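You operate a simulated robot arm through the tools that you are given. There is no shell and no other tool.

You run a simulated robot arm. Do the job below in one go: nothing can be reset, and whatever is moved stays where it is left.

Task
Rinse the black pen, dry it, put it back and shut the inkwell.
Fine: rinse it in the water jar, dry it on the wiper.

Only the result counts: the job must be done as asked and must still hold three seconds after the hand-in. Knocking over, shifting, dropping, spilling or breaking anything else fails it.

Robot
A 6-joint arm with a two-finger gripper, fixed in place. Base frame: the origin is on the floor under the middle of its stand, x ahead of it, y to its left, z up; the work surface is at about z = 0.75. Lengths are in m, angles in degrees, forces in N, time in s.
It reaches about 1.038 m from its shoulder. Its first joint turns from -166.0 to 166.0 degrees. Payload 1.71 kg.
The tool frame sits at the grasp point between the pads (the TCP): z along the fingers, y along the line on which they close. The tips reach 0.02 m beyond it. The gripper opens to 0.096 m; its body begins 0.113 m behind the TCP.
Orientation is that of the tool frame in the base frame, as a unit quaternion [w, x, y, z]. With the fingers straight down and closing along the base's y, the tool's x points along the base's -x, its y along +y and its z along -z.

Tools
- The arm moves only by the tool send_rows. Its argument "deltas" is a list of rows, each an object (a shift or turn left out is 0, a gripper value left out holds the last) with "slide": the shift along the tool's x, y, z in m, a list of three; "delta_rot": the turn, a rotation vector about the tool's x, y, z in degrees, a list of three; "jaw": the closure, from 0 (fully open) to 1 (shut). In form: [{"slide": [dx, dy, dz], "delta_rot": [wx, wy, wz], "jaw": jaw}, ...]. A call has 1 to 20 rows; each row shifts and turns the commanded pose from where the row before left it, along the tool's axes as they then stand. Each row takes 0.2 s and may step no farther than 0.05 m and 8.6 degrees from the row before; otherwise, or with a gripper value out of range, the whole call is refused. A pose out of reach is approached as far as the arm can. The call stops where the force on the tool passes 40 N (or 10 N more than at its start, if that is more) or the arm is blocked; 0.2 s more then pass. The fingers move at their own pace (about 0.045 m/s each) and stop on an object; they squeeze with about 25 N. The grip force told is the motor's: it shows also when the fingers shut on nothing. Time passes only in rows, and 0.2 s behind the last, so rows that do not move let the fingers close. It gives the time, the measured TCP pose, the force on the tool (base axes), the opening and the grip force at its end, in the units of the frame above (readings bear some noise), with the torque about the TCP (base axes, N m) and any sound that the robot's microphone picked up.
- Cameras (640 x 400 px; columns grow to the right, rows downward): "scene" is fixed at [0.3998, 0.4987, 1.3823]; the picture's right is [0.54, 0.84, 0.00], its down [0.78, -0.49, -0.39] and it looks along [-0.33, 0.21, -0.92] (base axes); focal length 214 px, centre (320, 200). "wrist" rides on the gripper at [0.066, 0.014, -0.145] in the tool frame; the picture's right is [-0.21, 0.98, 0.00], its down [-0.88, -0.18, -0.45] and it looks along [-0.44, -0.09, 0.90] (tool axes); focal length 275 px, centre (320, 200). There is no depth. A picture from a camera that has moved, and an enlarged one, comes with that camera's place and axes in the base frame and with its lens.
- camera(camera): a new picture of that camera. No time passes.
- lift_body(by): moves the trunk up (or, below 0, down) by that many m; the arm rides with it, the base frame stays. It gives what a move gives, with no picture.
- close_up(camera, box): a new picture of the part [left, top, right, bottom] of that camera's present view, enlarged. No time passes.
- job_done(): hands the job in; it is judged then, once.

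Places have to be worked out from the pictures, the camera data and where the tool is seen. Open the gripper and draw the arm clear of the work before you hand the job in, unless the task says otherwise.

The tools are called after "Call:" as name(argument=value, ...) on one line, values as JSON. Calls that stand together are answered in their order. send_rows: Moves the arm, as the interface text tells. Its arguments: {"type":"object","properties":{"deltas":{"type":"array"}},"required":["deltas"]} The other tools are called the same way: lift_body (by) moves the trunk up or down; camera (camera) takes a picture; close_up (camera, box) takes an enlarged picture of a part of a camera's view; job_done () hands the job in.

At the start:

```text
clock: 0.0
tcp_pos: [0.2008, 0.5672, 1.1002]
tool_rot: [-0.002, 0.001, 1.0, -0.001]
contact_force: [0.3, 0.2, -0.3]
ft_torque: [0.03, -0.01, 0.0]
gripper_width: 0.0961
gripper_force: 0.0
trunk travel left (down, up): [-0.175, 0.215]
```

scene: 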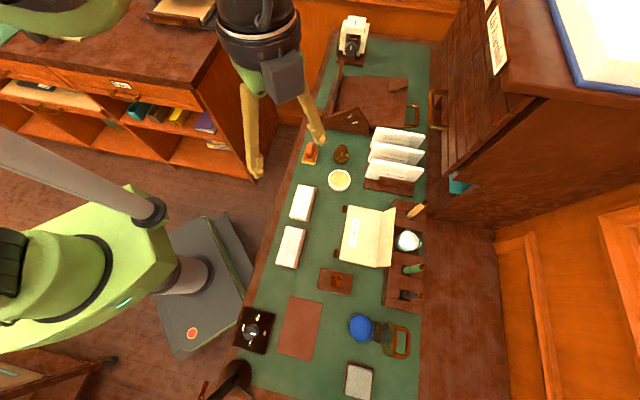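
wrist: 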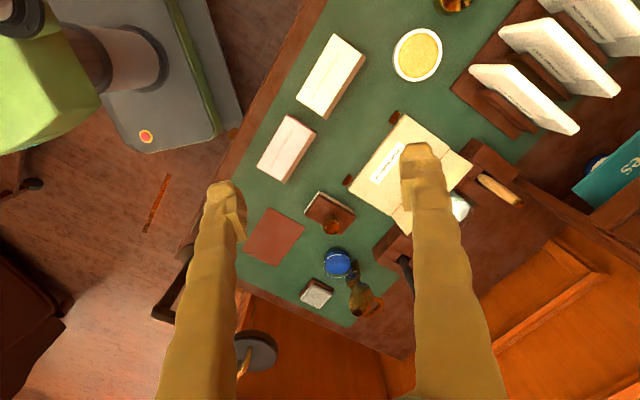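

I start by looking closely at the desk, to find the pens, the inkwell, the water jar and the wiper.

Call:
close_up(camera="scene", box=[320, 190, 460, 310])

Call:
close_up(camera="scene", box=[220, 280, 420, 400])

Call:
close_up(camera="scene", box=[270, 100, 440, 220])

Call:
close_up(camera="wrist", box=[230, 170, 430, 330])

```text
3.33 times, centred on (390, 250) of scene
camera zoom: at [0.3998, 0.4987, 1.3823], right [0.54, 0.84, 0.0], down [0.78, -0.49, -0.39], along [-0.33, 0.21, -0.92], focal length 715 px, centre (87, 33)
```

zoom: 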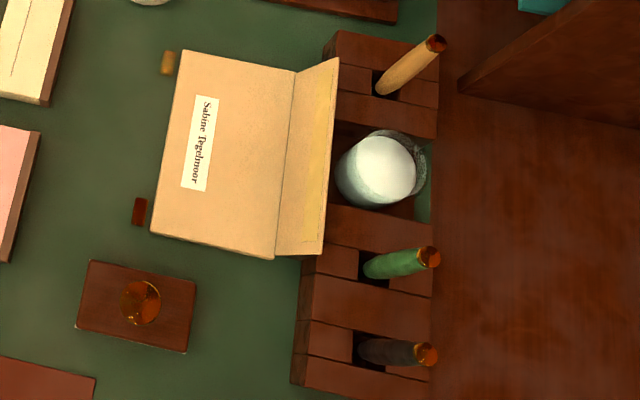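

```text
3.20 times, centred on (320, 340) of scene
camera zoom: at [0.3998, 0.4987, 1.3823], right [0.54, 0.84, 0.0], down [0.78, -0.49, -0.39], along [-0.33, 0.21, -0.92], focal length 686 px, centre (320, -248)
```

zoom: 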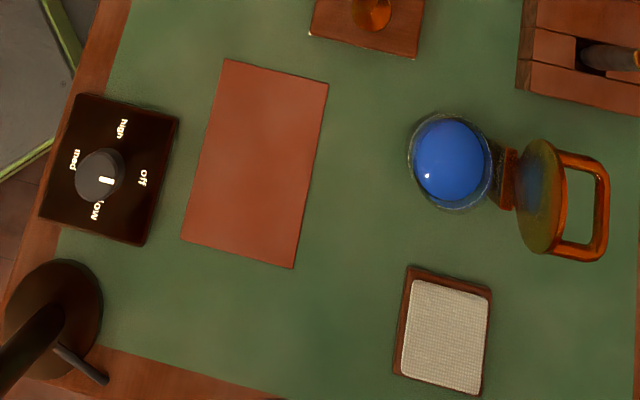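

```text
3.33 times, centred on (355, 160) of scene
camera zoom: at [0.3998, 0.4987, 1.3823], right [0.54, 0.84, 0.0], down [0.78, -0.49, -0.39], along [-0.33, 0.21, -0.92], focal length 715 px, centre (203, 333)
```

zoom: 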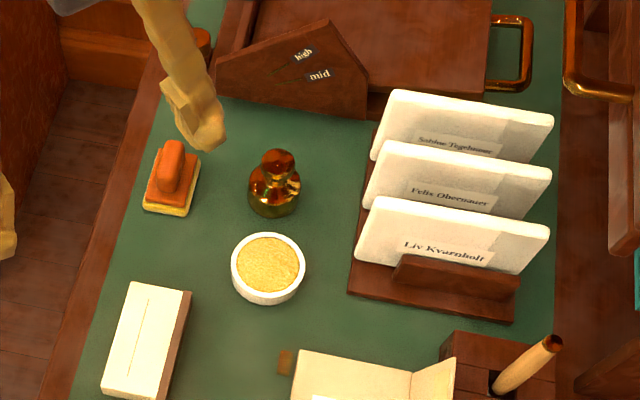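

```text
2.50 times, centred on (330, 250) of wrist
camera zoom: at [0.1358, 0.5791, 1.2468], right [0.21, 0.98, 0.0], down [0.88, -0.18, 0.44], along [0.43, -0.09, -0.9], focal length 688 px, centre (295, 75)
```

zoom: 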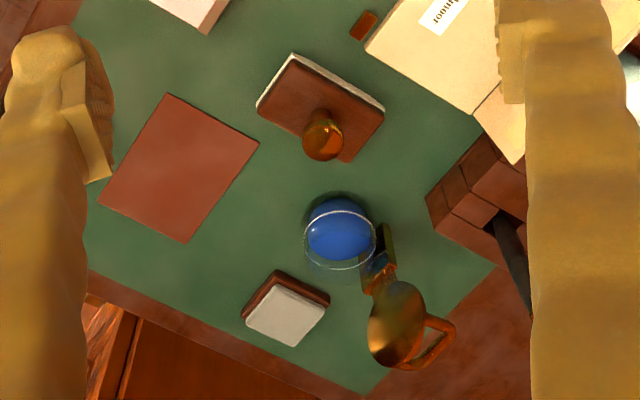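

The black pen is the dark one in the stand at about (0.52, 0.67). The open inkwell with blue ink is at about (0.52, 0.54), a glass jar sits in the stand at about (0.43, 0.77), and a pale pad lies at about (0.61, 0.47). I move the wrist camera closer to check them.

Call:
send_rows(deltas=[{"slide": [-0.03, 0.022, 0.01], "jaw": 0}, {"slide": [-0.03, 0.022, 0.01]}, {"slide": [-0.03, 0.022, 0.01]}, {"slide": [-0.03, 0.022, 0.01]}, {"slide": [0, 0, 0]}])

Call:
camera(camera="wrist")

Call:
camera(camera="scene")

```text
clock: 1.2
tcp_pos: [0.3091, 0.6535, 1.0647]
tool_rot: [0.006, 0.0, 1.0, 0.0]
contact_force: [0.4, -0.2, -0.3]
ft_torque: [-0.04, 0.07, -0.02]
gripper_width: 0.0963
gripper_force: 0.1
trunk travel left (down, up): [-0.175, 0.215]
```

```text
taken
camera wrist: at [0.2423, 0.6654, 1.2092], right [0.21, 0.98, 0.0], down [0.87, -0.18, 0.46], along [0.45, -0.09, -0.89], focal length 275 px, centre (320, 200)
```

wrist: 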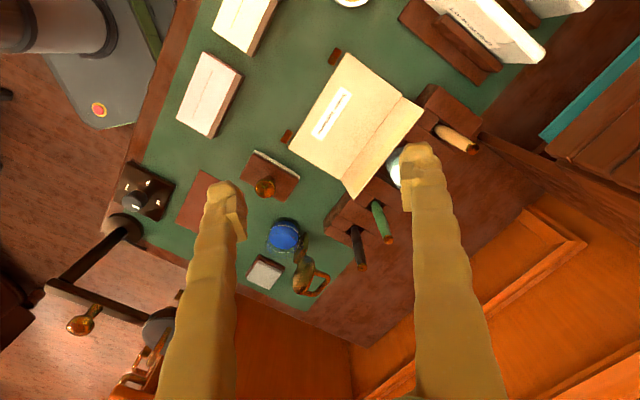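

```text
taken
```

scene: 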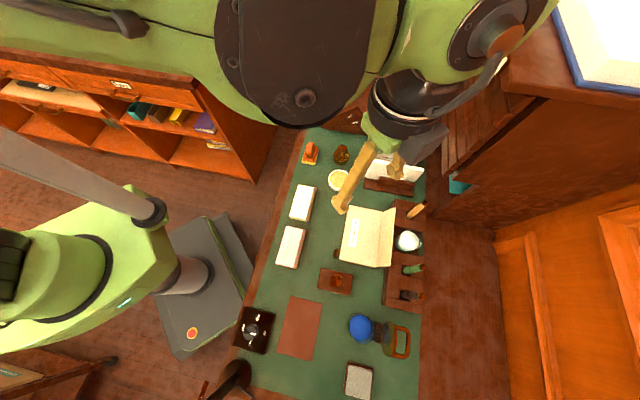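

I enlarge the areas around the stand and the inkwell in the wrist view.

Call:
close_up(camera="wrist", box=[320, 70, 500, 280])

Call:
close_up(camera="wrist", box=[235, 190, 345, 310])

Call:
close_up(camera="scene", box=[380, 195, 440, 255])

Call:
close_up(camera="scene", box=[340, 300, 420, 360])

Call:
close_up(camera="scene", box=[380, 250, 440, 310])

```text
1.90 times, centred on (410, 175) of wrist
camera zoom: at [0.2423, 0.6654, 1.2092], right [0.21, 0.98, 0.0], down [0.87, -0.18, 0.46], along [0.45, -0.09, -0.89], focal length 524 px, centre (149, 248)
```

zoom: 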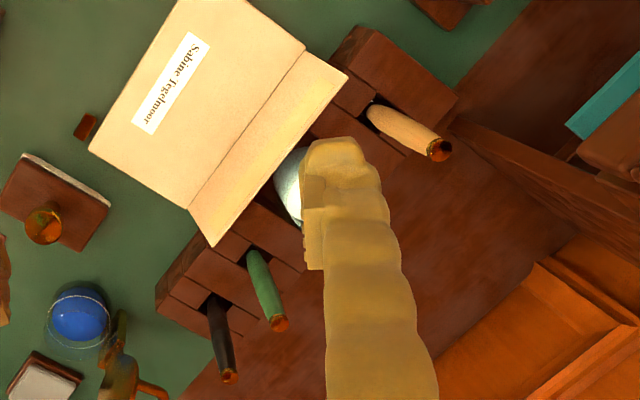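

```text
3.33 times, centred on (290, 250) of wrist
camera zoom: at [0.2423, 0.6654, 1.2092], right [0.21, 0.98, 0.0], down [0.87, -0.18, 0.46], along [0.45, -0.09, -0.89], focal length 918 px, centre (420, 33)
```

zoom: 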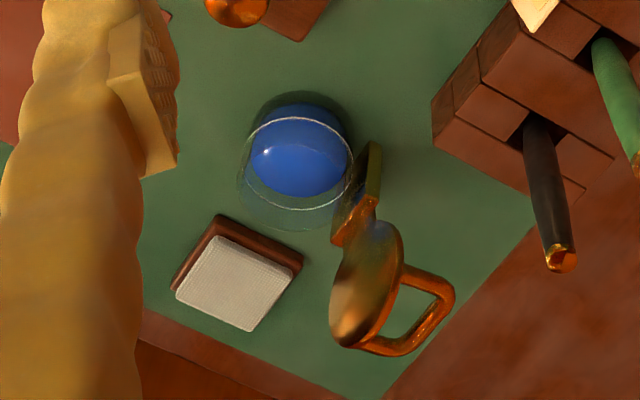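

```text
6.67 times, centred on (410, 225) of scene
camera zoom: at [0.3998, 0.4987, 1.3823], right [0.54, 0.84, 0.0], down [0.78, -0.49, -0.39], along [-0.33, 0.21, -0.92], focal length 1430 px, centre (-280, 33)
```

zoom: 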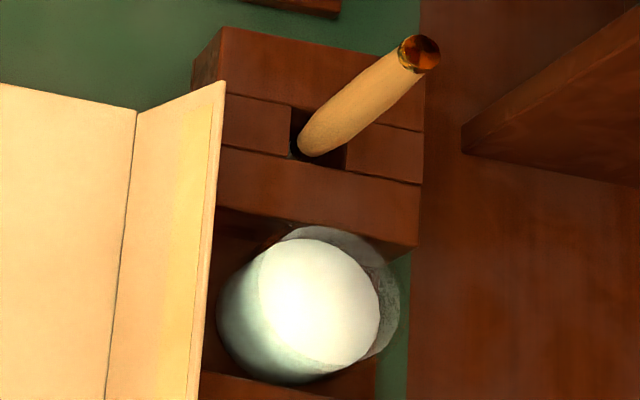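

```text
6.67 times, centred on (380, 330) of scene
camera zoom: at [0.3998, 0.4987, 1.3823], right [0.54, 0.84, 0.0], down [0.78, -0.49, -0.39], along [-0.33, 0.21, -0.92], focal length 1430 px, centre (-80, -667)
```

zoom: 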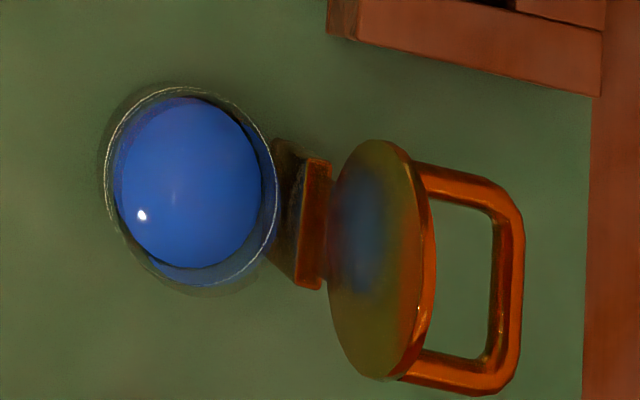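

```text
6.67 times, centred on (410, 280) of scene
camera zoom: at [0.3998, 0.4987, 1.3823], right [0.54, 0.84, 0.0], down [0.78, -0.49, -0.39], along [-0.33, 0.21, -0.92], focal length 1430 px, centre (-280, -333)
```

zoom: 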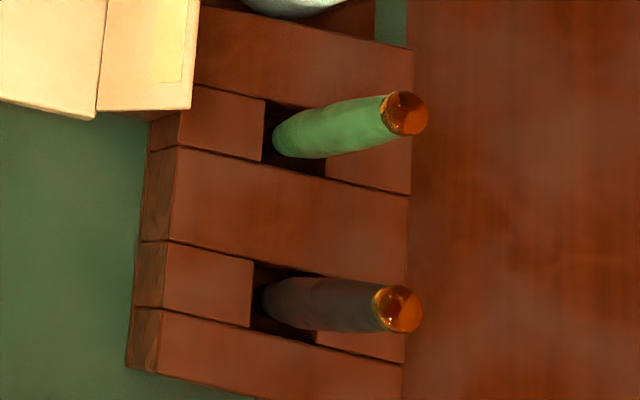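

The pen is upright in its slot, with its top at about (0.524, 0.672, 0.894). The inkwell lid stands slightly past vertical and leans toward (+x, +y), with a bail handle on its back. I move the wrist camera over the inkwell and wiper for exact measurements.

Call:
send_rows(deltas=[{"slide": [-0.025, -0.02, 0.016]}, {"slide": [-0.025, -0.02, 0.016]}, {"slide": [-0.025, -0.02, 0.016]}, {"slide": [-0.025, -0.02, 0.016]}, {"slide": [-0.025, -0.02, 0.016]}, {"slide": [0, 0, 0]}])

Call:
camera(camera="wrist")

Call:
camera(camera="scene")

```text
clock: 2.6
tcp_pos: [0.433, 0.5564, 0.9857]
tool_rot: [0.006, 0.001, 1.0, -0.001]
contact_force: [0.6, 1.0, 0.3]
ft_torque: [-0.02, 0.01, -0.05]
gripper_width: 0.0959
gripper_force: 0.1
trunk travel left (down, up): [-0.175, 0.215]
```

```text
taken
camera wrist: at [0.3663, 0.5688, 1.1311], right [0.21, 0.98, 0.0], down [0.87, -0.18, 0.46], along [0.45, -0.09, -0.89], focal length 275 px, centre (320, 200)
```

wrist: 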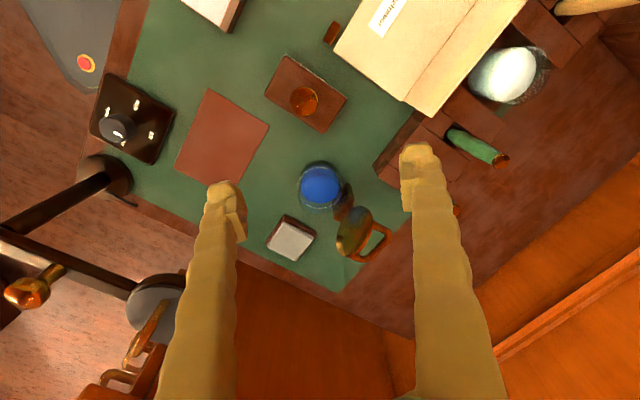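

```text
taken
```

scene: 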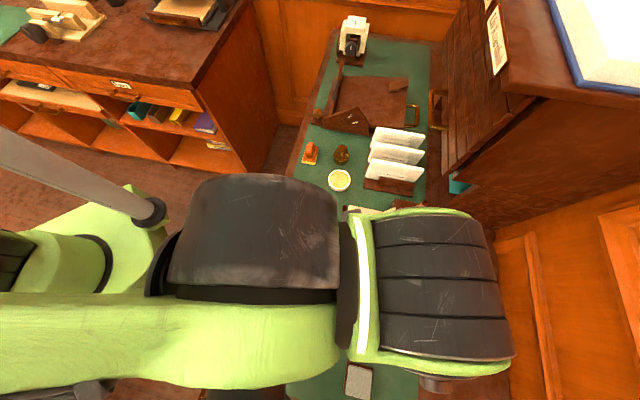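

I enlarge the inkwell, lid and wiper, and also the jar.

Call:
close_up(camera="wrist", box=[255, 150, 405, 270])

Call:
close_up(camera="wrist", box=[400, 20, 570, 200])

Call:
close_up(camera="wrist", box=[0, 60, 220, 260])

```text
3.33 times, centred on (330, 210) of wrist
camera zoom: at [0.3663, 0.5688, 1.1311], right [0.21, 0.98, 0.0], down [0.87, -0.18, 0.46], along [0.45, -0.09, -0.89], focal length 918 px, centre (287, 167)
```

zoom: 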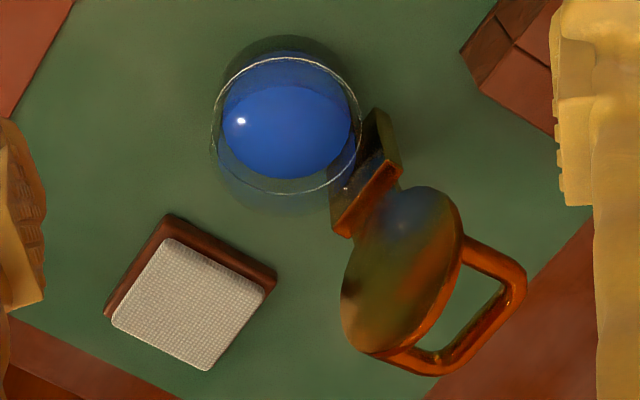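

```text
2.22 times, centred on (485, 110) of wrist
camera zoom: at [0.3663, 0.5688, 1.1311], right [0.21, 0.98, 0.0], down [0.87, -0.18, 0.46], along [0.45, -0.09, -0.89], focal length 612 px, centre (-47, 400)
```

zoom: 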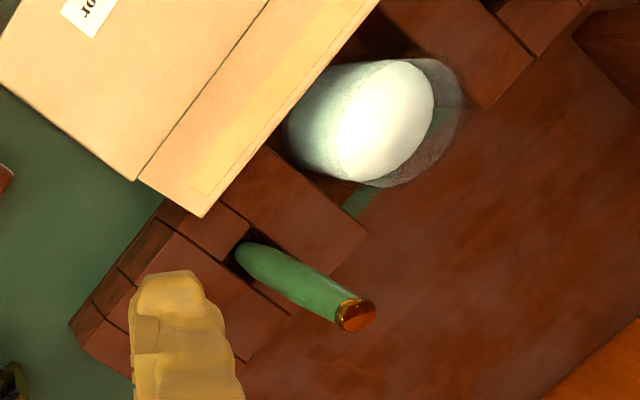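

```text
2.00 times, centred on (110, 160) of wrist
camera zoom: at [0.3663, 0.5688, 1.1311], right [0.21, 0.98, 0.0], down [0.87, -0.18, 0.46], along [0.45, -0.09, -0.89], focal length 551 px, centre (740, 280)
```

zoom: 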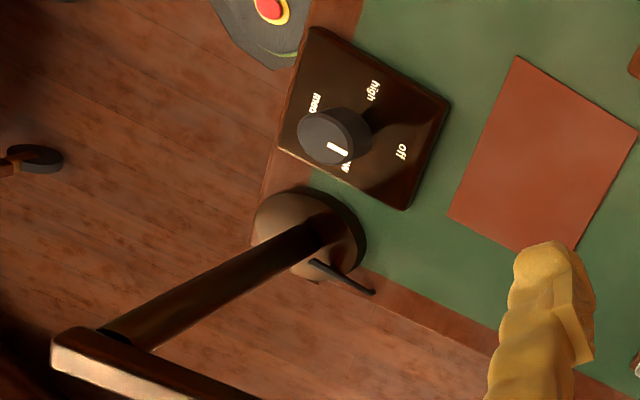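

There is a lamp with a jointed arm near the lower-left edge, close to the wiper. I look at it so I can stay clear of it.

Call:
close_up(camera="wrist", box=[0, 200, 240, 400])

Call:
close_up(camera="scene", box=[200, 300, 400, 400])

```text
2.00 times, centred on (120, 300) of wrist
camera zoom: at [0.3663, 0.5688, 1.1311], right [0.21, 0.98, 0.0], down [0.87, -0.18, 0.46], along [0.45, -0.09, -0.89], focal length 551 px, centre (720, 0)
```

zoom: 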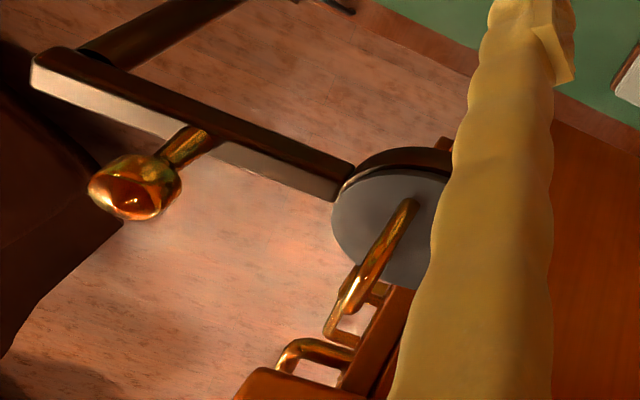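

```text
3.20 times, centred on (300, 350) of scene
camera zoom: at [0.3998, 0.4987, 1.3823], right [0.54, 0.84, 0.0], down [0.78, -0.49, -0.39], along [-0.33, 0.21, -0.92], focal length 686 px, centre (384, -280)
```

zoom: 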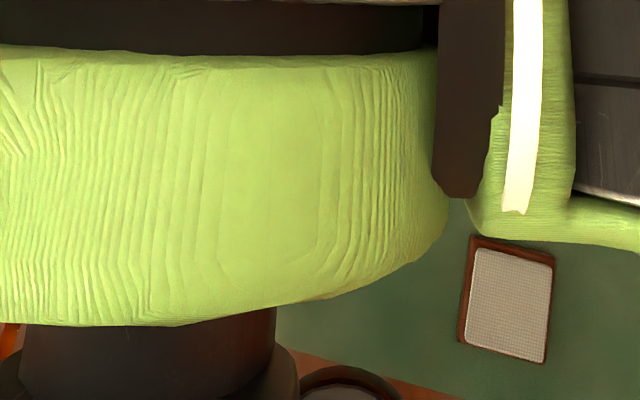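

I enlarge further to get exact lid and handle geometry.

Call:
close_up(camera="wrist", box=[325, 175, 405, 265])

Call:
close_up(camera="wrist", box=[280, 205, 330, 255])

```text
4.44 times, centred on (365, 220) of wrist
camera zoom: at [0.3663, 0.5688, 1.1311], right [0.21, 0.98, 0.0], down [0.87, -0.18, 0.46], along [0.45, -0.09, -0.89], focal length 1224 px, centre (120, 111)
```

zoom: 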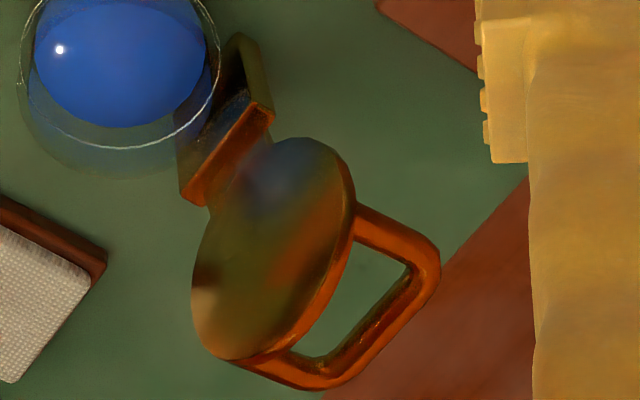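

```text
8.00 times, centred on (305, 230) of wrist
camera zoom: at [0.3663, 0.5688, 1.1311], right [0.21, 0.98, 0.0], down [0.87, -0.18, 0.46], along [0.45, -0.09, -0.89], focal length 2202 px, centre (440, -40)
```

zoom: 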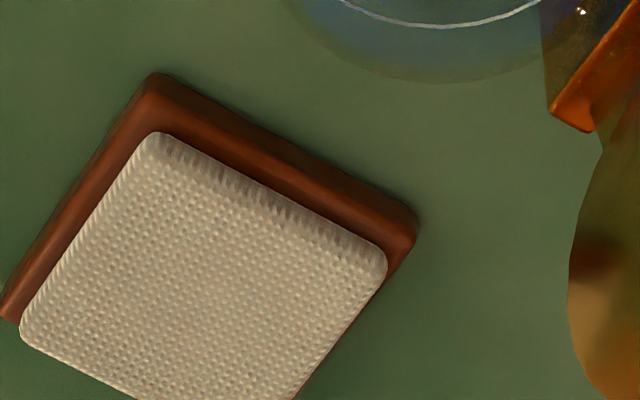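

I measure the finger tips to see whether one fits inside the lid's handle loop.

Call:
close_up(camera="wrist", box=[380, 125, 480, 225])

Call:
close_up(camera="wrist", box=[180, 165, 280, 265])

```text
4.00 times, centred on (430, 175) of wrist
camera zoom: at [0.3663, 0.5688, 1.1311], right [0.21, 0.98, 0.0], down [0.87, -0.18, 0.46], along [0.45, -0.09, -0.89], focal length 1101 px, centre (-120, 300)
```

zoom: 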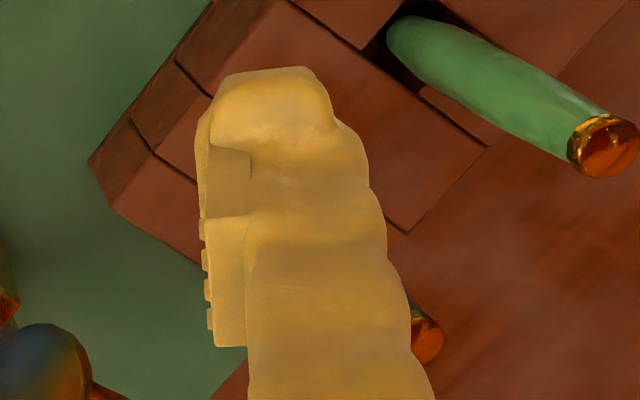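

```text
4.00 times, centred on (230, 215) of wrist
camera zoom: at [0.3663, 0.5688, 1.1311], right [0.21, 0.98, 0.0], down [0.87, -0.18, 0.46], along [0.45, -0.09, -0.89], focal length 1101 px, centre (680, 140)
```

zoom: 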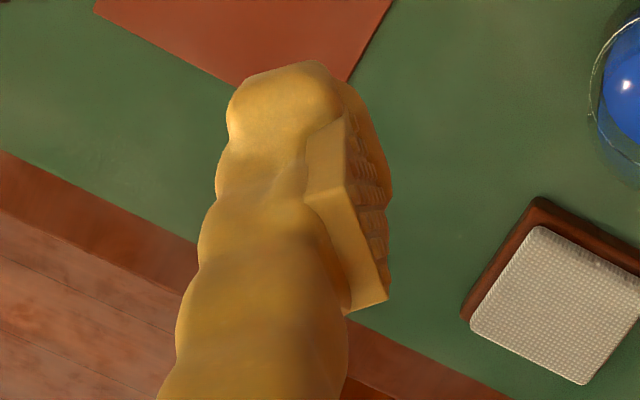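

The lid leans about 8° past vertical and the handle bar sits at about (0.582, 0.599, 0.862). My plan is to straddle disc and bar loosely, with the fingers closing along (0.7, 0.7), and guide the lid over. First I turn the gripper 45° at safe height, move above the lid and look.

Call:
send_rows(deltas=[{"delta_rot": [0, 0, 7.5]}, {"delta_rot": [0, 0, 7.5]}, {"delta_rot": [0, 0, 7.5]}, {"delta_rot": [0, 0, 7.5]}, {"delta_rot": [0, 0, 7.5]}, {"delta_rot": [0, 0, 7.5]}, {"slide": [0, 0, 0]}, {"slide": [-0.02, 0.0295, 0]}, {"slide": [-0.02, 0.0295, 0]}, {"slide": [-0.02, 0.0295, 0]}, {"slide": [-0.02, 0.0295, 0]}, {"slide": [0, 0, 0]}])

Call:
camera(camera="wrist")

Call:
camera(camera="scene")

```text
clock: 5.2
tcp_pos: [0.5723, 0.5823, 0.9902]
tool_rot: [0.006, 0.382, 0.924, 0.002]
contact_force: [-0.2, -1.0, -0.7]
ft_torque: [0.03, 0.02, 0.03]
gripper_width: 0.0959
gripper_force: 0.1
trunk travel left (down, up): [-0.175, 0.215]
```

```text
taken
camera wrist: at [0.5344, 0.6373, 1.1353], right [0.84, 0.55, 0.01], down [0.48, -0.75, 0.45], along [0.25, -0.37, -0.89], focal length 275 px, centre (320, 200)
```

wrist: 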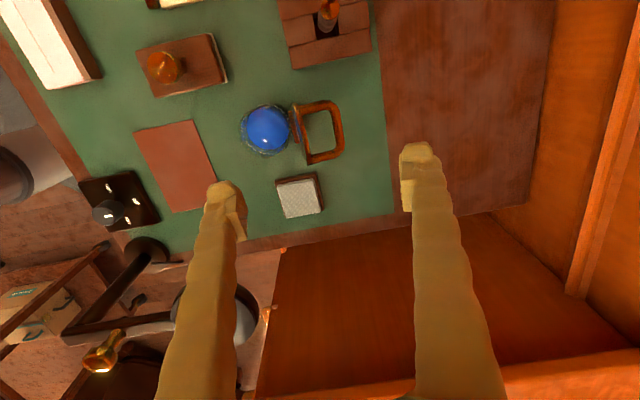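

```text
taken
```

scene: 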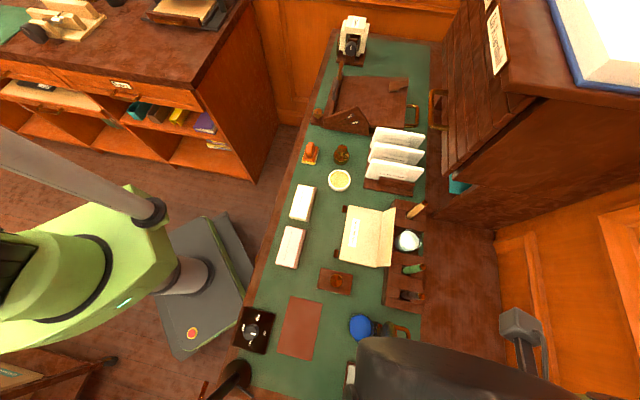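

The view from above now shows the lid almost edge-on. I enlarge it.

Call:
close_up(camera="wrist", box=[225, 85, 365, 225])

Call:
close_up(camera="wrist", box=[270, 0, 390, 80])

Call:
close_up(camera="scene", box=[330, 290, 450, 400])

```text
2.86 times, centred on (295, 155) of wrist
camera zoom: at [0.5344, 0.6373, 1.1353], right [0.84, 0.55, 0.01], down [0.48, -0.75, 0.45], along [0.25, -0.37, -0.89], focal length 786 px, centre (391, 329)
```

zoom: 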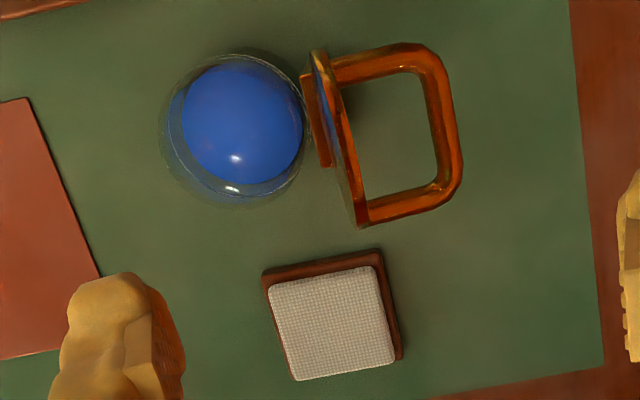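

```text
5.00 times, centred on (330, 40) of wrist
camera zoom: at [0.5344, 0.6373, 1.1353], right [0.84, 0.55, 0.01], down [0.48, -0.75, 0.45], along [0.25, -0.37, -0.89], focal length 1376 px, centre (270, 1000)
```

zoom: 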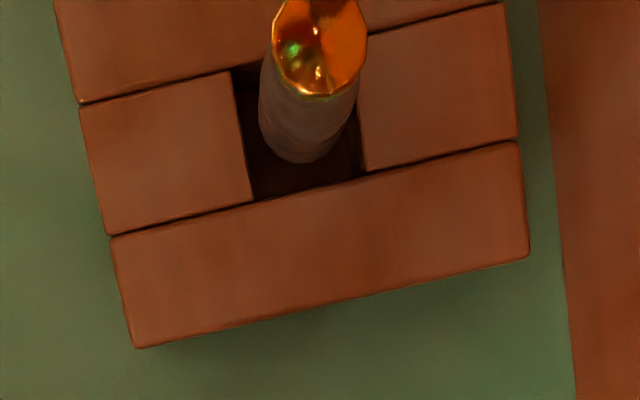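

```text
3.64 times, centred on (390, 345) of scene
camera zoom: at [0.3998, 0.4987, 1.3823], right [0.54, 0.84, 0.0], down [0.78, -0.49, -0.39], along [-0.33, 0.21, -0.92], focal length 780 px, centre (66, -327)
```

zoom: 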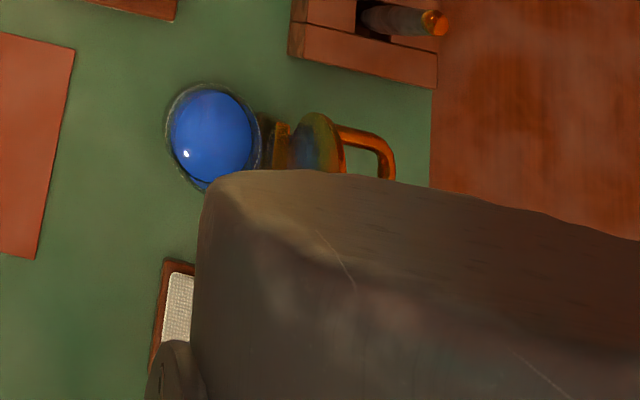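

The lid's hinge axis runs along (0.71, -0.71). Disc and bar together span about 0.050–0.090 m from the well centre along (0.706, 0.708). I set the jaws to about 54 mm, centre over that span, come down to just above the lid and check.

Call:
send_rows(deltas=[{"slide": [0.002, 0.004, 0.02], "jaw": 0.44}, {"slide": [0, 0, 0.025]}, {"slide": [0, 0, 0.02]}, {"slide": [0, 0, 0.008]}, {"slide": [0, 0, 0]}])

Call:
camera(camera="wrist")

Call:
close_up(camera="scene", box=[330, 290, 450, 400])

```text
clock: 6.4
tcp_pos: [0.5744, 0.5851, 0.9168]
tool_rot: [0.006, 0.383, 0.924, 0.003]
contact_force: [-0.3, -0.6, 0.0]
ft_torque: [0.0, 0.02, -0.01]
gripper_width: 0.0537
gripper_force: 0.1
trunk travel left (down, up): [-0.175, 0.215]
```

```text
taken
camera wrist: at [0.5361, 0.6407, 1.0616], right [0.84, 0.55, 0.01], down [0.48, -0.75, 0.45], along [0.26, -0.37, -0.89], focal length 275 px, centre (320, 200)
```

wrist: 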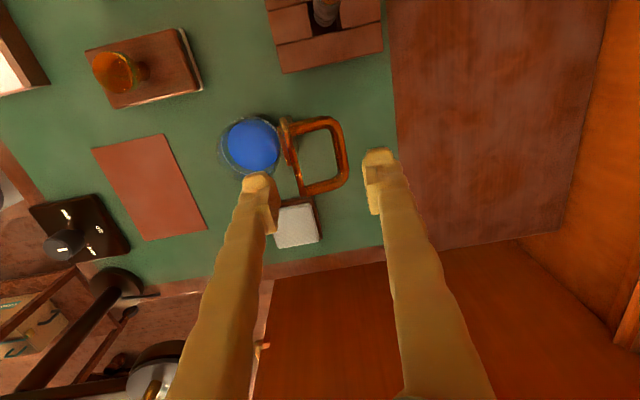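

```text
3.64 times, centred on (390, 345) of scene
camera zoom: at [0.3998, 0.4987, 1.3823], right [0.54, 0.84, 0.0], down [0.78, -0.49, -0.39], along [-0.33, 0.21, -0.92], focal length 780 px, centre (66, -327)
```

zoom: 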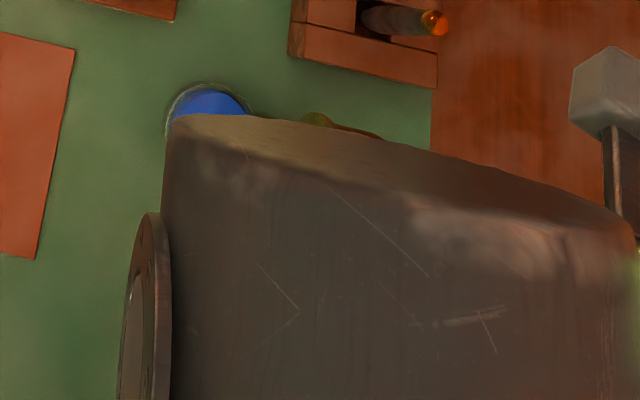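

The fingers appear centred around disc and bar. I zoom in to confirm clearance before going lower.

Call:
close_up(camera="wrist", box=[210, 90, 410, 240])

```text
2.67 times, centred on (310, 165) of wrist
camera zoom: at [0.5361, 0.6407, 1.0616], right [0.84, 0.55, 0.01], down [0.48, -0.75, 0.45], along [0.26, -0.37, -0.89], focal length 734 px, centre (347, 293)
```

zoom: 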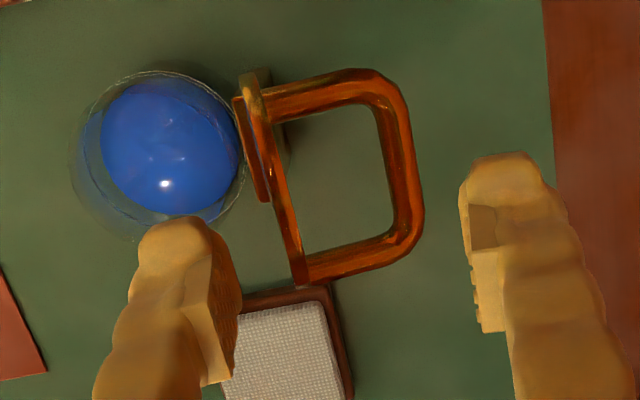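

Projected clearances are about 10 mm in front of the disc and about 6 mm behind the bar. I come down to put the TCP at about z 0.87, shifting 2 mm outward.

Call:
send_rows(deltas=[{"slide": [0, 0.002, 0.012]}, {"slide": [0, 0, 0.012]}, {"slide": [0, 0, 0.012]}, {"slide": [0, 0, 0.01]}, {"slide": [0, 0, 0]}])

Call:
close_up(camera="wrist", box=[210, 90, 410, 240])

```text
clock: 7.6
tcp_pos: [0.5765, 0.5875, 0.8689]
tool_rot: [0.005, 0.383, 0.924, 0.003]
contact_force: [-0.5, 0.3, 0.0]
ft_torque: [-0.01, -0.03, -0.02]
gripper_width: 0.0536
gripper_force: 0.1
trunk travel left (down, up): [-0.175, 0.215]
```

```text
2.67 times, centred on (310, 165) of wrist
camera zoom: at [0.5384, 0.6425, 1.0148], right [0.84, 0.55, 0.01], down [0.48, -0.75, 0.45], along [0.26, -0.37, -0.89], focal length 734 px, centre (347, 293)
```

zoom: 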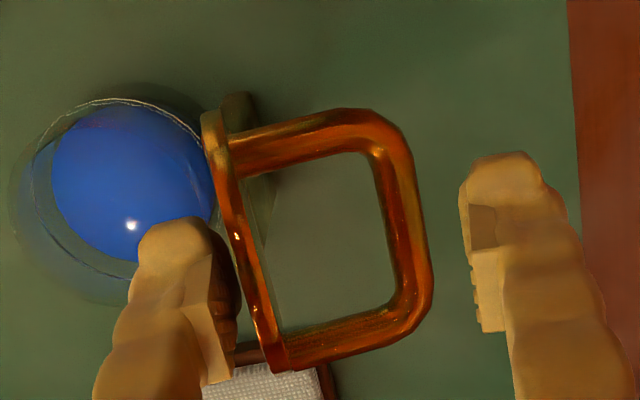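

The cage is in place with no contact. I start moving toward the well in small steps and watch the force.

Call:
send_rows(deltas=[{"slide": [0, -0.004, 0]}, {"slide": [0, -0.004, 0]}, {"slide": [0, -0.003, 0]}, {"slide": [0, -0.003, 0]}, {"slide": [0, 0, 0]}])

Call:
close_up(camera="wrist", box=[210, 90, 410, 240])

```text
clock: 8.8
tcp_pos: [0.5668, 0.5766, 0.868]
tool_rot: [0.006, 0.383, 0.924, 0.003]
contact_force: [-0.4, 0.4, -0.5]
ft_torque: [0.03, 0.01, -0.02]
gripper_width: 0.0541
gripper_force: 0.0
trunk travel left (down, up): [-0.175, 0.215]
```

```text
2.67 times, centred on (310, 165) of wrist
camera zoom: at [0.5279, 0.6319, 1.0151], right [0.84, 0.55, 0.01], down [0.48, -0.75, 0.45], along [0.26, -0.37, -0.89], focal length 734 px, centre (347, 293)
```

zoom: 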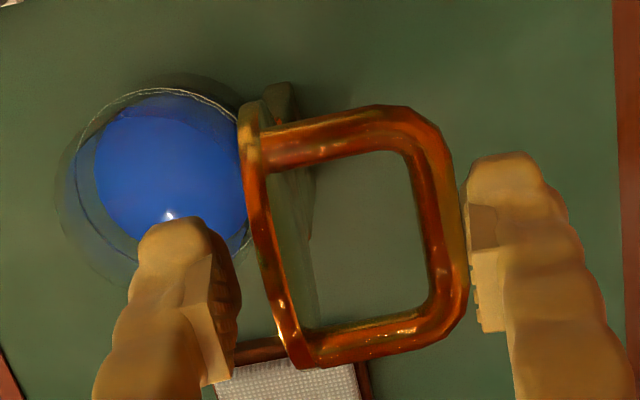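

The rear pad has reached the bar with negligible force, and the inkwell hasn't moved. I keep pushing slowly.

Call:
send_rows(deltas=[{"slide": [0, -0.003, -0.001]}, {"slide": [0, -0.003, -0.001]}, {"slide": [0, -0.003, -0.001]}, {"slide": [0, -0.003, 0]}, {"slide": [0, 0, 0]}])

Call:
close_up(camera="wrist", box=[210, 90, 410, 240])

```text
clock: 10.0
tcp_pos: [0.5569, 0.5688, 0.8712]
tool_rot: [0.006, 0.382, 0.924, 0.003]
contact_force: [0.3, 0.6, 0.0]
ft_torque: [0.01, 0.01, 0.0]
gripper_width: 0.0541
gripper_force: 0.0
trunk travel left (down, up): [-0.175, 0.215]
```

```text
2.67 times, centred on (310, 165) of wrist
camera zoom: at [0.5193, 0.6238, 1.018], right [0.84, 0.55, 0.01], down [0.48, -0.75, 0.45], along [0.26, -0.37, -0.89], focal length 734 px, centre (347, 293)
```

zoom: 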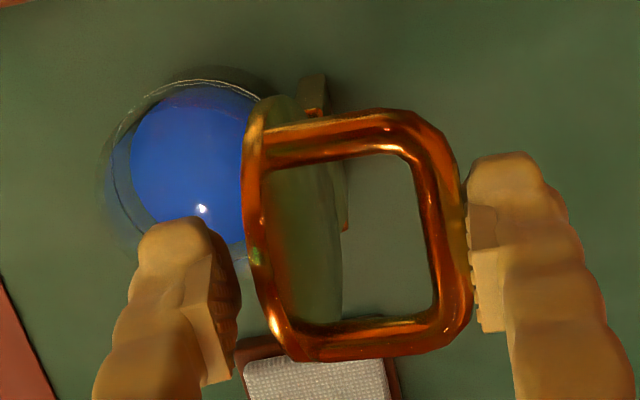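

The lid is moving past vertical while the bar rests on the rear pad and the well stays put. I continue in small steps.

Call:
send_rows(deltas=[{"slide": [0, -0.003, 0]}, {"slide": [0, -0.003, 0]}, {"slide": [0, -0.003, 0]}, {"slide": [0, 0, 0]}])

Call:
close_up(camera="wrist", box=[210, 90, 410, 240])

```text
clock: 11.0
tcp_pos: [0.5522, 0.5626, 0.8719]
tool_rot: [0.006, 0.383, 0.924, 0.003]
contact_force: [-0.2, -0.5, -0.8]
ft_torque: [0.01, 0.0, 0.0]
gripper_width: 0.0538
gripper_force: 0.1
trunk travel left (down, up): [-0.175, 0.215]
```

```text
2.67 times, centred on (310, 165) of wrist
camera zoom: at [0.5132, 0.617, 1.0177], right [0.84, 0.55, 0.01], down [0.48, -0.75, 0.45], along [0.26, -0.37, -0.89], focal length 734 px, centre (347, 293)
```

zoom: 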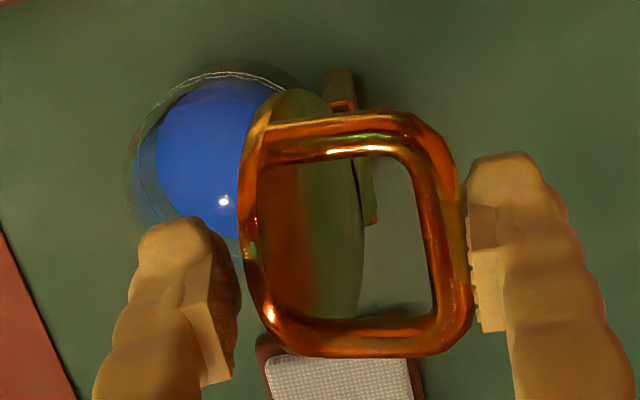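

The lid keeps following the rear pad, tilted slightly forward now. I continue.

Call:
send_rows(deltas=[{"slide": [0, -0.003, 0]}, {"slide": [0, -0.003, 0]}, {"slide": [0, -0.003, 0]}, {"slide": [0, 0, 0]}])

Call:
close_up(camera="wrist", box=[210, 90, 410, 240])

```text
clock: 12.0
tcp_pos: [0.5451, 0.5562, 0.8726]
tool_rot: [0.006, 0.383, 0.924, 0.003]
contact_force: [-0.7, -0.1, -0.6]
ft_torque: [0.0, 0.04, 0.02]
gripper_width: 0.0539
gripper_force: 0.1
trunk travel left (down, up): [-0.175, 0.215]
```

```text
2.67 times, centred on (310, 165) of wrist
camera zoom: at [0.5066, 0.6107, 1.0179], right [0.84, 0.55, 0.01], down [0.48, -0.75, 0.45], along [0.26, -0.37, -0.89], focal length 734 px, centre (347, 293)
```

zoom: 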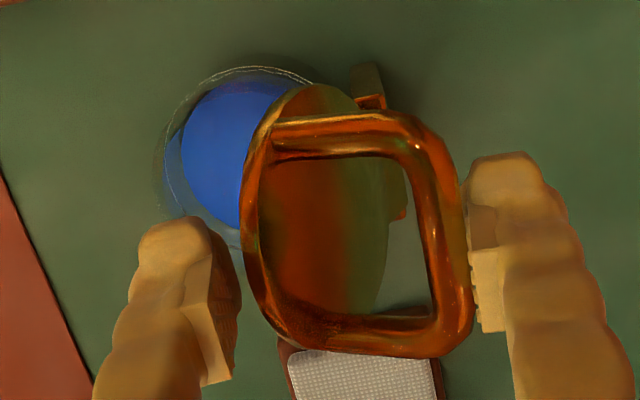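

The bar stays on the rear pad, so the hinge seems to have friction or damping. I keep going the same way.

Call:
send_rows(deltas=[{"slide": [0, -0.003, 0]}, {"slide": [0, -0.003, 0]}, {"slide": [0, -0.003, 0]}, {"slide": [0, 0, 0]}, {"slide": [0, 0, 0]}])

Call:
close_up(camera="wrist", box=[210, 90, 410, 240])

```text
clock: 13.2
tcp_pos: [0.538, 0.55, 0.8723]
tool_rot: [0.006, 0.382, 0.924, 0.003]
contact_force: [0.5, 0.4, -0.2]
ft_torque: [0.01, -0.01, 0.03]
gripper_width: 0.0539
gripper_force: 0.0
trunk travel left (down, up): [-0.175, 0.215]
```

```text
2.67 times, centred on (310, 165) of wrist
camera zoom: at [0.5004, 0.6046, 1.018], right [0.84, 0.55, 0.01], down [0.48, -0.75, 0.45], along [0.26, -0.37, -0.89], focal length 734 px, centre (347, 293)
```

zoom: 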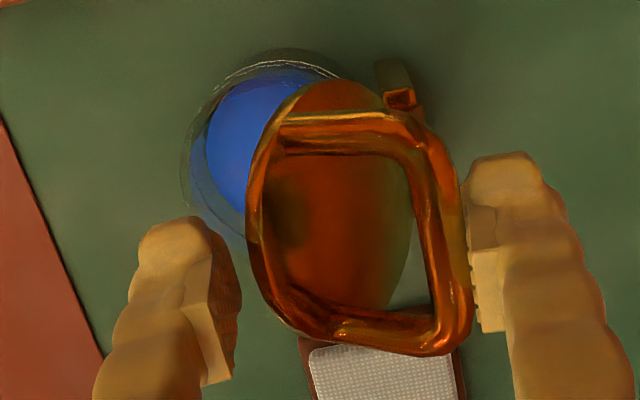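

Still under control. I carry on another 12 mm.

Call:
send_rows(deltas=[{"slide": [0, -0.003, 0]}, {"slide": [0, -0.003, 0]}, {"slide": [0, -0.003, 0]}, {"slide": [0, -0.003, 0]}, {"slide": [0, 0, 0]}, {"slide": [0, 0, 0]}])

Call:
close_up(camera="wrist", box=[210, 90, 410, 240])

```text
clock: 14.6
tcp_pos: [0.5299, 0.5423, 0.8714]
tool_rot: [0.006, 0.383, 0.924, 0.003]
contact_force: [-0.1, -0.8, -0.3]
ft_torque: [0.01, -0.01, -0.01]
gripper_width: 0.0539
gripper_force: 0.0
trunk travel left (down, up): [-0.175, 0.215]
```

```text
2.67 times, centred on (310, 165) of wrist
camera zoom: at [0.4918, 0.5958, 1.0172], right [0.84, 0.55, 0.01], down [0.48, -0.75, 0.45], along [0.26, -0.37, -0.89], focal length 734 px, centre (347, 293)
```

zoom: 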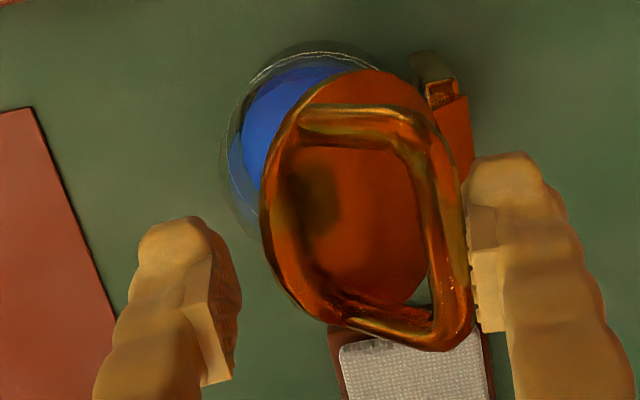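

The hinge holds the lid where it is pushed, about 57° open now, so it won't slam. I continue pushing the bar over and begin lowering slightly.

Call:
send_rows(deltas=[{"slide": [0, -0.004, 0]}, {"slide": [0, -0.004, 0]}, {"slide": [0, -0.004, 0]}, {"slide": [0, -0.004, 0.001]}, {"slide": [0, -0.004, 0.001]}, {"slide": [0, 0, 0]}, {"slide": [0, 0, 0]}])

Call:
close_up(camera="wrist", box=[210, 60, 410, 240])

```text
clock: 16.2
tcp_pos: [0.5164, 0.5272, 0.8711]
tool_rot: [0.006, 0.383, 0.924, 0.003]
contact_force: [0.7, -0.1, 0.1]
ft_torque: [-0.02, -0.03, -0.02]
gripper_width: 0.0538
gripper_force: 0.0
trunk travel left (down, up): [-0.175, 0.215]
```

```text
2.22 times, centred on (310, 150) of wrist
camera zoom: at [0.4773, 0.5813, 1.0156], right [0.84, 0.55, 0.01], down [0.48, -0.75, 0.45], along [0.26, -0.37, -0.89], focal length 612 px, centre (342, 311)
```

zoom: 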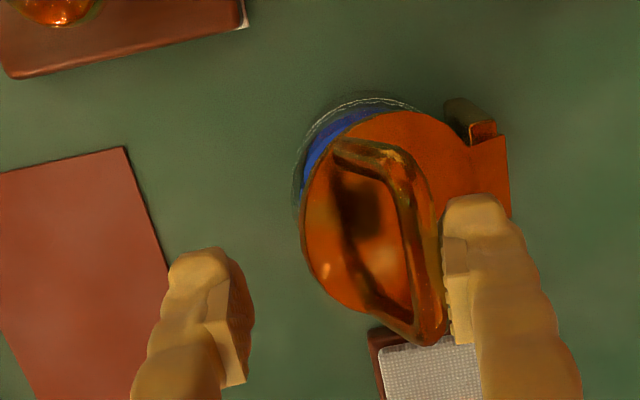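

The lid is about 40° open. I continue along the arc, lowering slowly.

Call:
send_rows(deltas=[{"slide": [0, -0.004, 0.001]}, {"slide": [0, -0.004, 0.0015]}, {"slide": [0, -0.004, 0.002]}, {"slide": [0, -0.004, 0.002]}, {"slide": [0, -0.004, 0.002]}, {"slide": [0, 0, 0]}, {"slide": [0, 0, 0]}])

Call:
close_up(camera="wrist", box=[210, 60, 410, 240])

Call:
close_up(camera="scene", box=[330, 290, 450, 400])

```text
clock: 17.8
tcp_pos: [0.5017, 0.5127, 0.8608]
tool_rot: [0.006, 0.383, 0.924, 0.003]
contact_force: [-1.2, 0.0, -0.4]
ft_torque: [-0.01, 0.02, 0.01]
gripper_width: 0.0538
gripper_force: 0.0
trunk travel left (down, up): [-0.175, 0.215]
```

```text
2.22 times, centred on (310, 150) of wrist
camera zoom: at [0.4643, 0.5675, 1.0066], right [0.84, 0.55, 0.01], down [0.48, -0.75, 0.45], along [0.26, -0.37, -0.89], focal length 612 px, centre (342, 311)
```

zoom: 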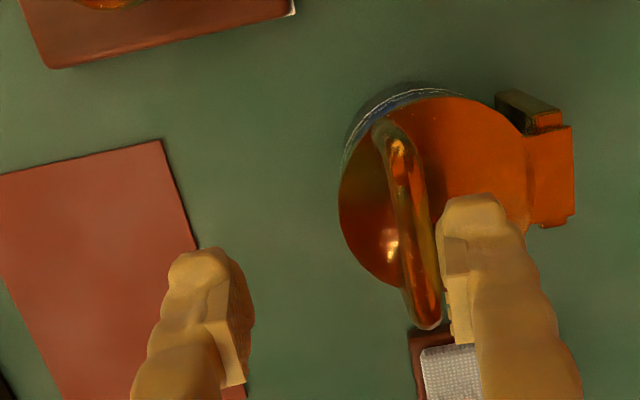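

```text
3.64 times, centred on (390, 345) of scene
camera zoom: at [0.3998, 0.4987, 1.3823], right [0.54, 0.84, 0.0], down [0.78, -0.49, -0.39], along [-0.33, 0.21, -0.92], focal length 780 px, centre (66, -327)
```

zoom: 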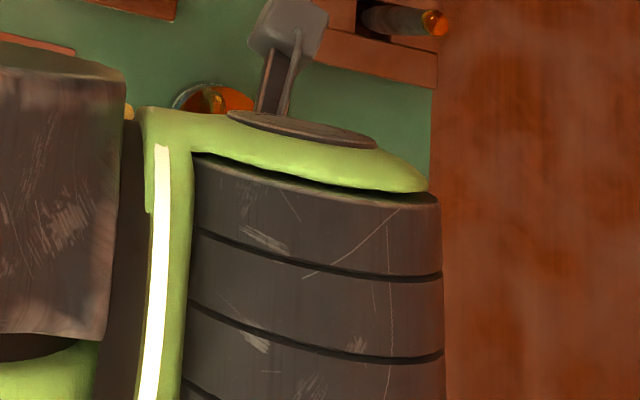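

The lid is about 20–25° open. I push the bar a bit further over and down.

Call:
send_rows(deltas=[{"slide": [0, -0.004, 0.002]}, {"slide": [0, -0.004, 0.002]}, {"slide": [0, -0.004, 0.002]}, {"slide": [0, 0, 0]}, {"slide": [0, 0, 0]}])

Call:
close_up(camera="wrist", box=[210, 60, 410, 240])

```text
clock: 19.0
tcp_pos: [0.4945, 0.5055, 0.8548]
tool_rot: [0.006, 0.382, 0.924, 0.003]
contact_force: [15.0, 16.7, 11.2]
ft_torque: [0.53, -0.4, -0.14]
gripper_width: 0.0696
gripper_force: 11.6
trunk travel left (down, up): [-0.175, 0.215]
```

```text
2.22 times, centred on (310, 150) of wrist
camera zoom: at [0.4563, 0.5599, 1.0006], right [0.84, 0.55, 0.01], down [0.48, -0.75, 0.45], along [0.26, -0.37, -0.89], focal length 612 px, centre (342, 311)
```

zoom: 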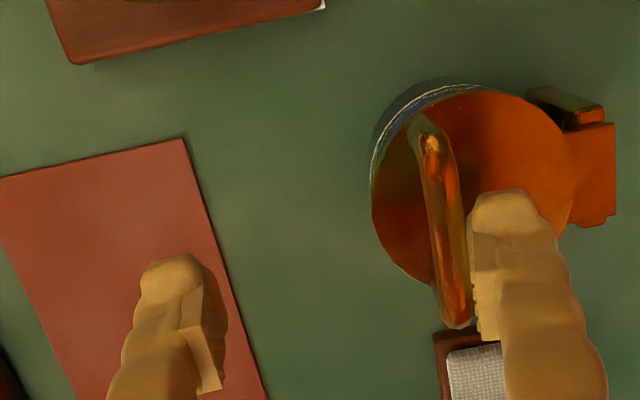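

The force jumped to about 25 N, so the lid has most likely reached its stop and the finger is now pushing on a fixed bar. I back off at once and look.

Call:
send_rows(deltas=[{"slide": [0, 0.004, 0]}, {"slide": [0, 0.006, -0.001]}, {"slide": [0, 0.004, -0.002]}, {"slide": [0, 0, 0]}])

Call:
close_up(camera="wrist", box=[210, 60, 410, 240])

```text
clock: 20.0
tcp_pos: [0.5034, 0.5152, 0.8566]
tool_rot: [0.006, 0.383, 0.924, 0.003]
contact_force: [-0.2, 0.7, 0.2]
ft_torque: [0.0, -0.01, -0.01]
gripper_width: 0.0539
gripper_force: 0.0
trunk travel left (down, up): [-0.175, 0.215]
```

```text
2.22 times, centred on (310, 150) of wrist
camera zoom: at [0.4655, 0.5695, 1.0033], right [0.84, 0.55, 0.01], down [0.48, -0.75, 0.45], along [0.25, -0.37, -0.89], focal length 612 px, centre (342, 311)
```

zoom: 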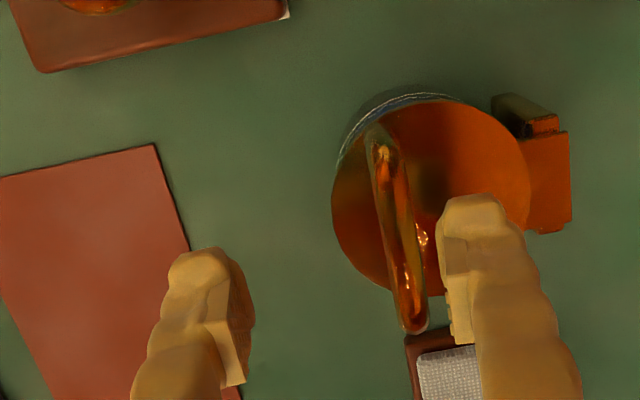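

The force is gone and the lid stayed down. I rise clear of the handle and check the lid angle and whether the inkwell shifted.

Call:
send_rows(deltas=[{"slide": [0, 0.0, -0.03]}, {"slide": [0, 0.0, -0.03]}, {"slide": [0, -0.03, -0.03]}, {"slide": [0, -0.04, -0.02]}, {"slide": [0, -0.04, -0.01]}, {"slide": [0, 0, 0]}])

Call:
camera(camera="wrist")

Call:
camera(camera="scene")

```text
clock: 21.4
tcp_pos: [0.422, 0.4356, 0.9758]
tool_rot: [0.006, 0.382, 0.924, 0.003]
contact_force: [0.3, -0.2, 0.0]
ft_torque: [-0.01, -0.03, 0.02]
gripper_width: 0.0539
gripper_force: 0.2
trunk travel left (down, up): [-0.175, 0.215]
```

```text
taken
camera wrist: at [0.3835, 0.4914, 1.1228], right [0.84, 0.55, 0.01], down [0.48, -0.75, 0.45], along [0.26, -0.37, -0.89], focal length 275 px, centre (320, 200)
```

wrist: 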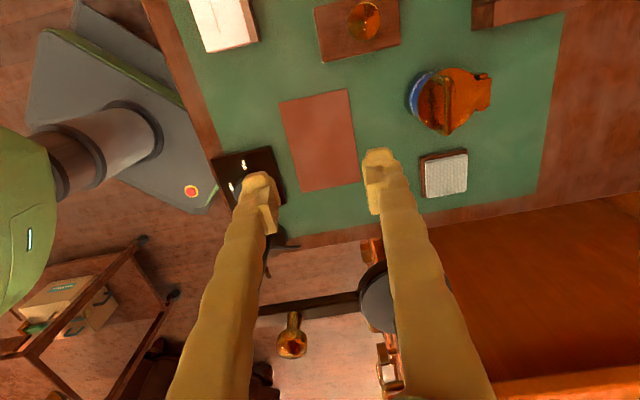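

```text
taken
```

scene: 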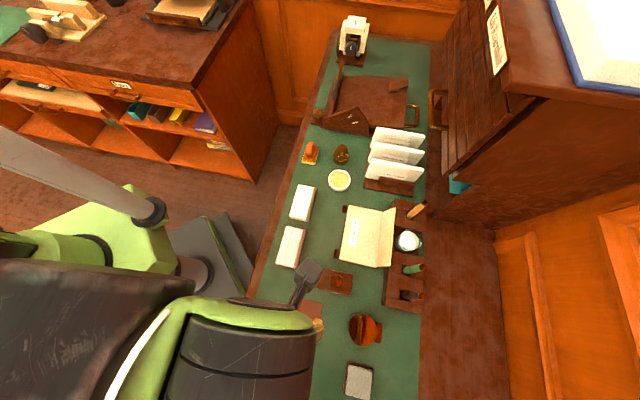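

I enlarge the inkwell in both views.

Call:
close_up(camera="wrist", box=[390, 50, 510, 150])

Call:
close_up(camera="scene", box=[340, 300, 420, 360])

```text
4.00 times, centred on (450, 100) of wrist
camera zoom: at [0.3835, 0.4914, 1.1228], right [0.84, 0.55, 0.01], down [0.48, -0.75, 0.45], along [0.26, -0.37, -0.89], focal length 1101 px, centre (-200, 600)
```

zoom: 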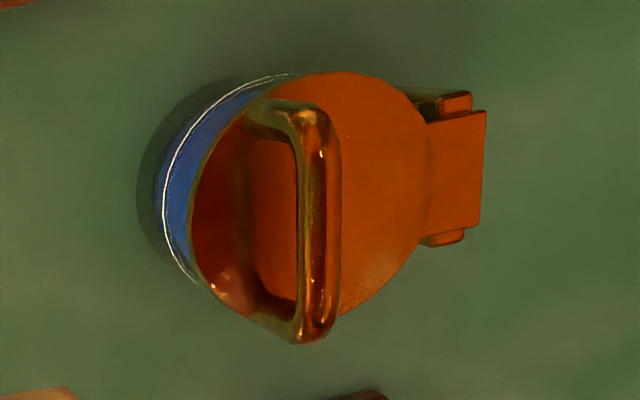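

```text
6.67 times, centred on (380, 330) of scene
camera zoom: at [0.3998, 0.4987, 1.3823], right [0.54, 0.84, 0.0], down [0.78, -0.49, -0.39], along [-0.33, 0.21, -0.92], focal length 1430 px, centre (-80, -667)
```

zoom: 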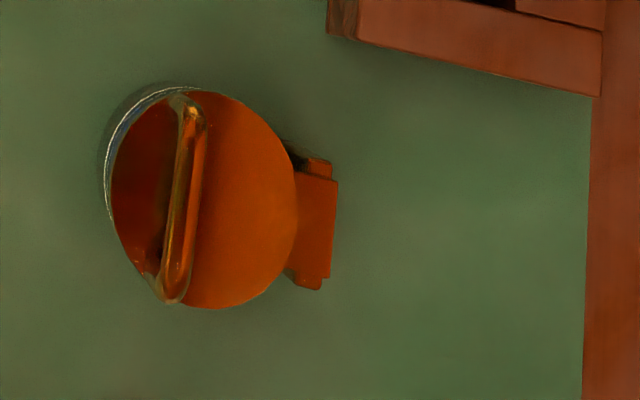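

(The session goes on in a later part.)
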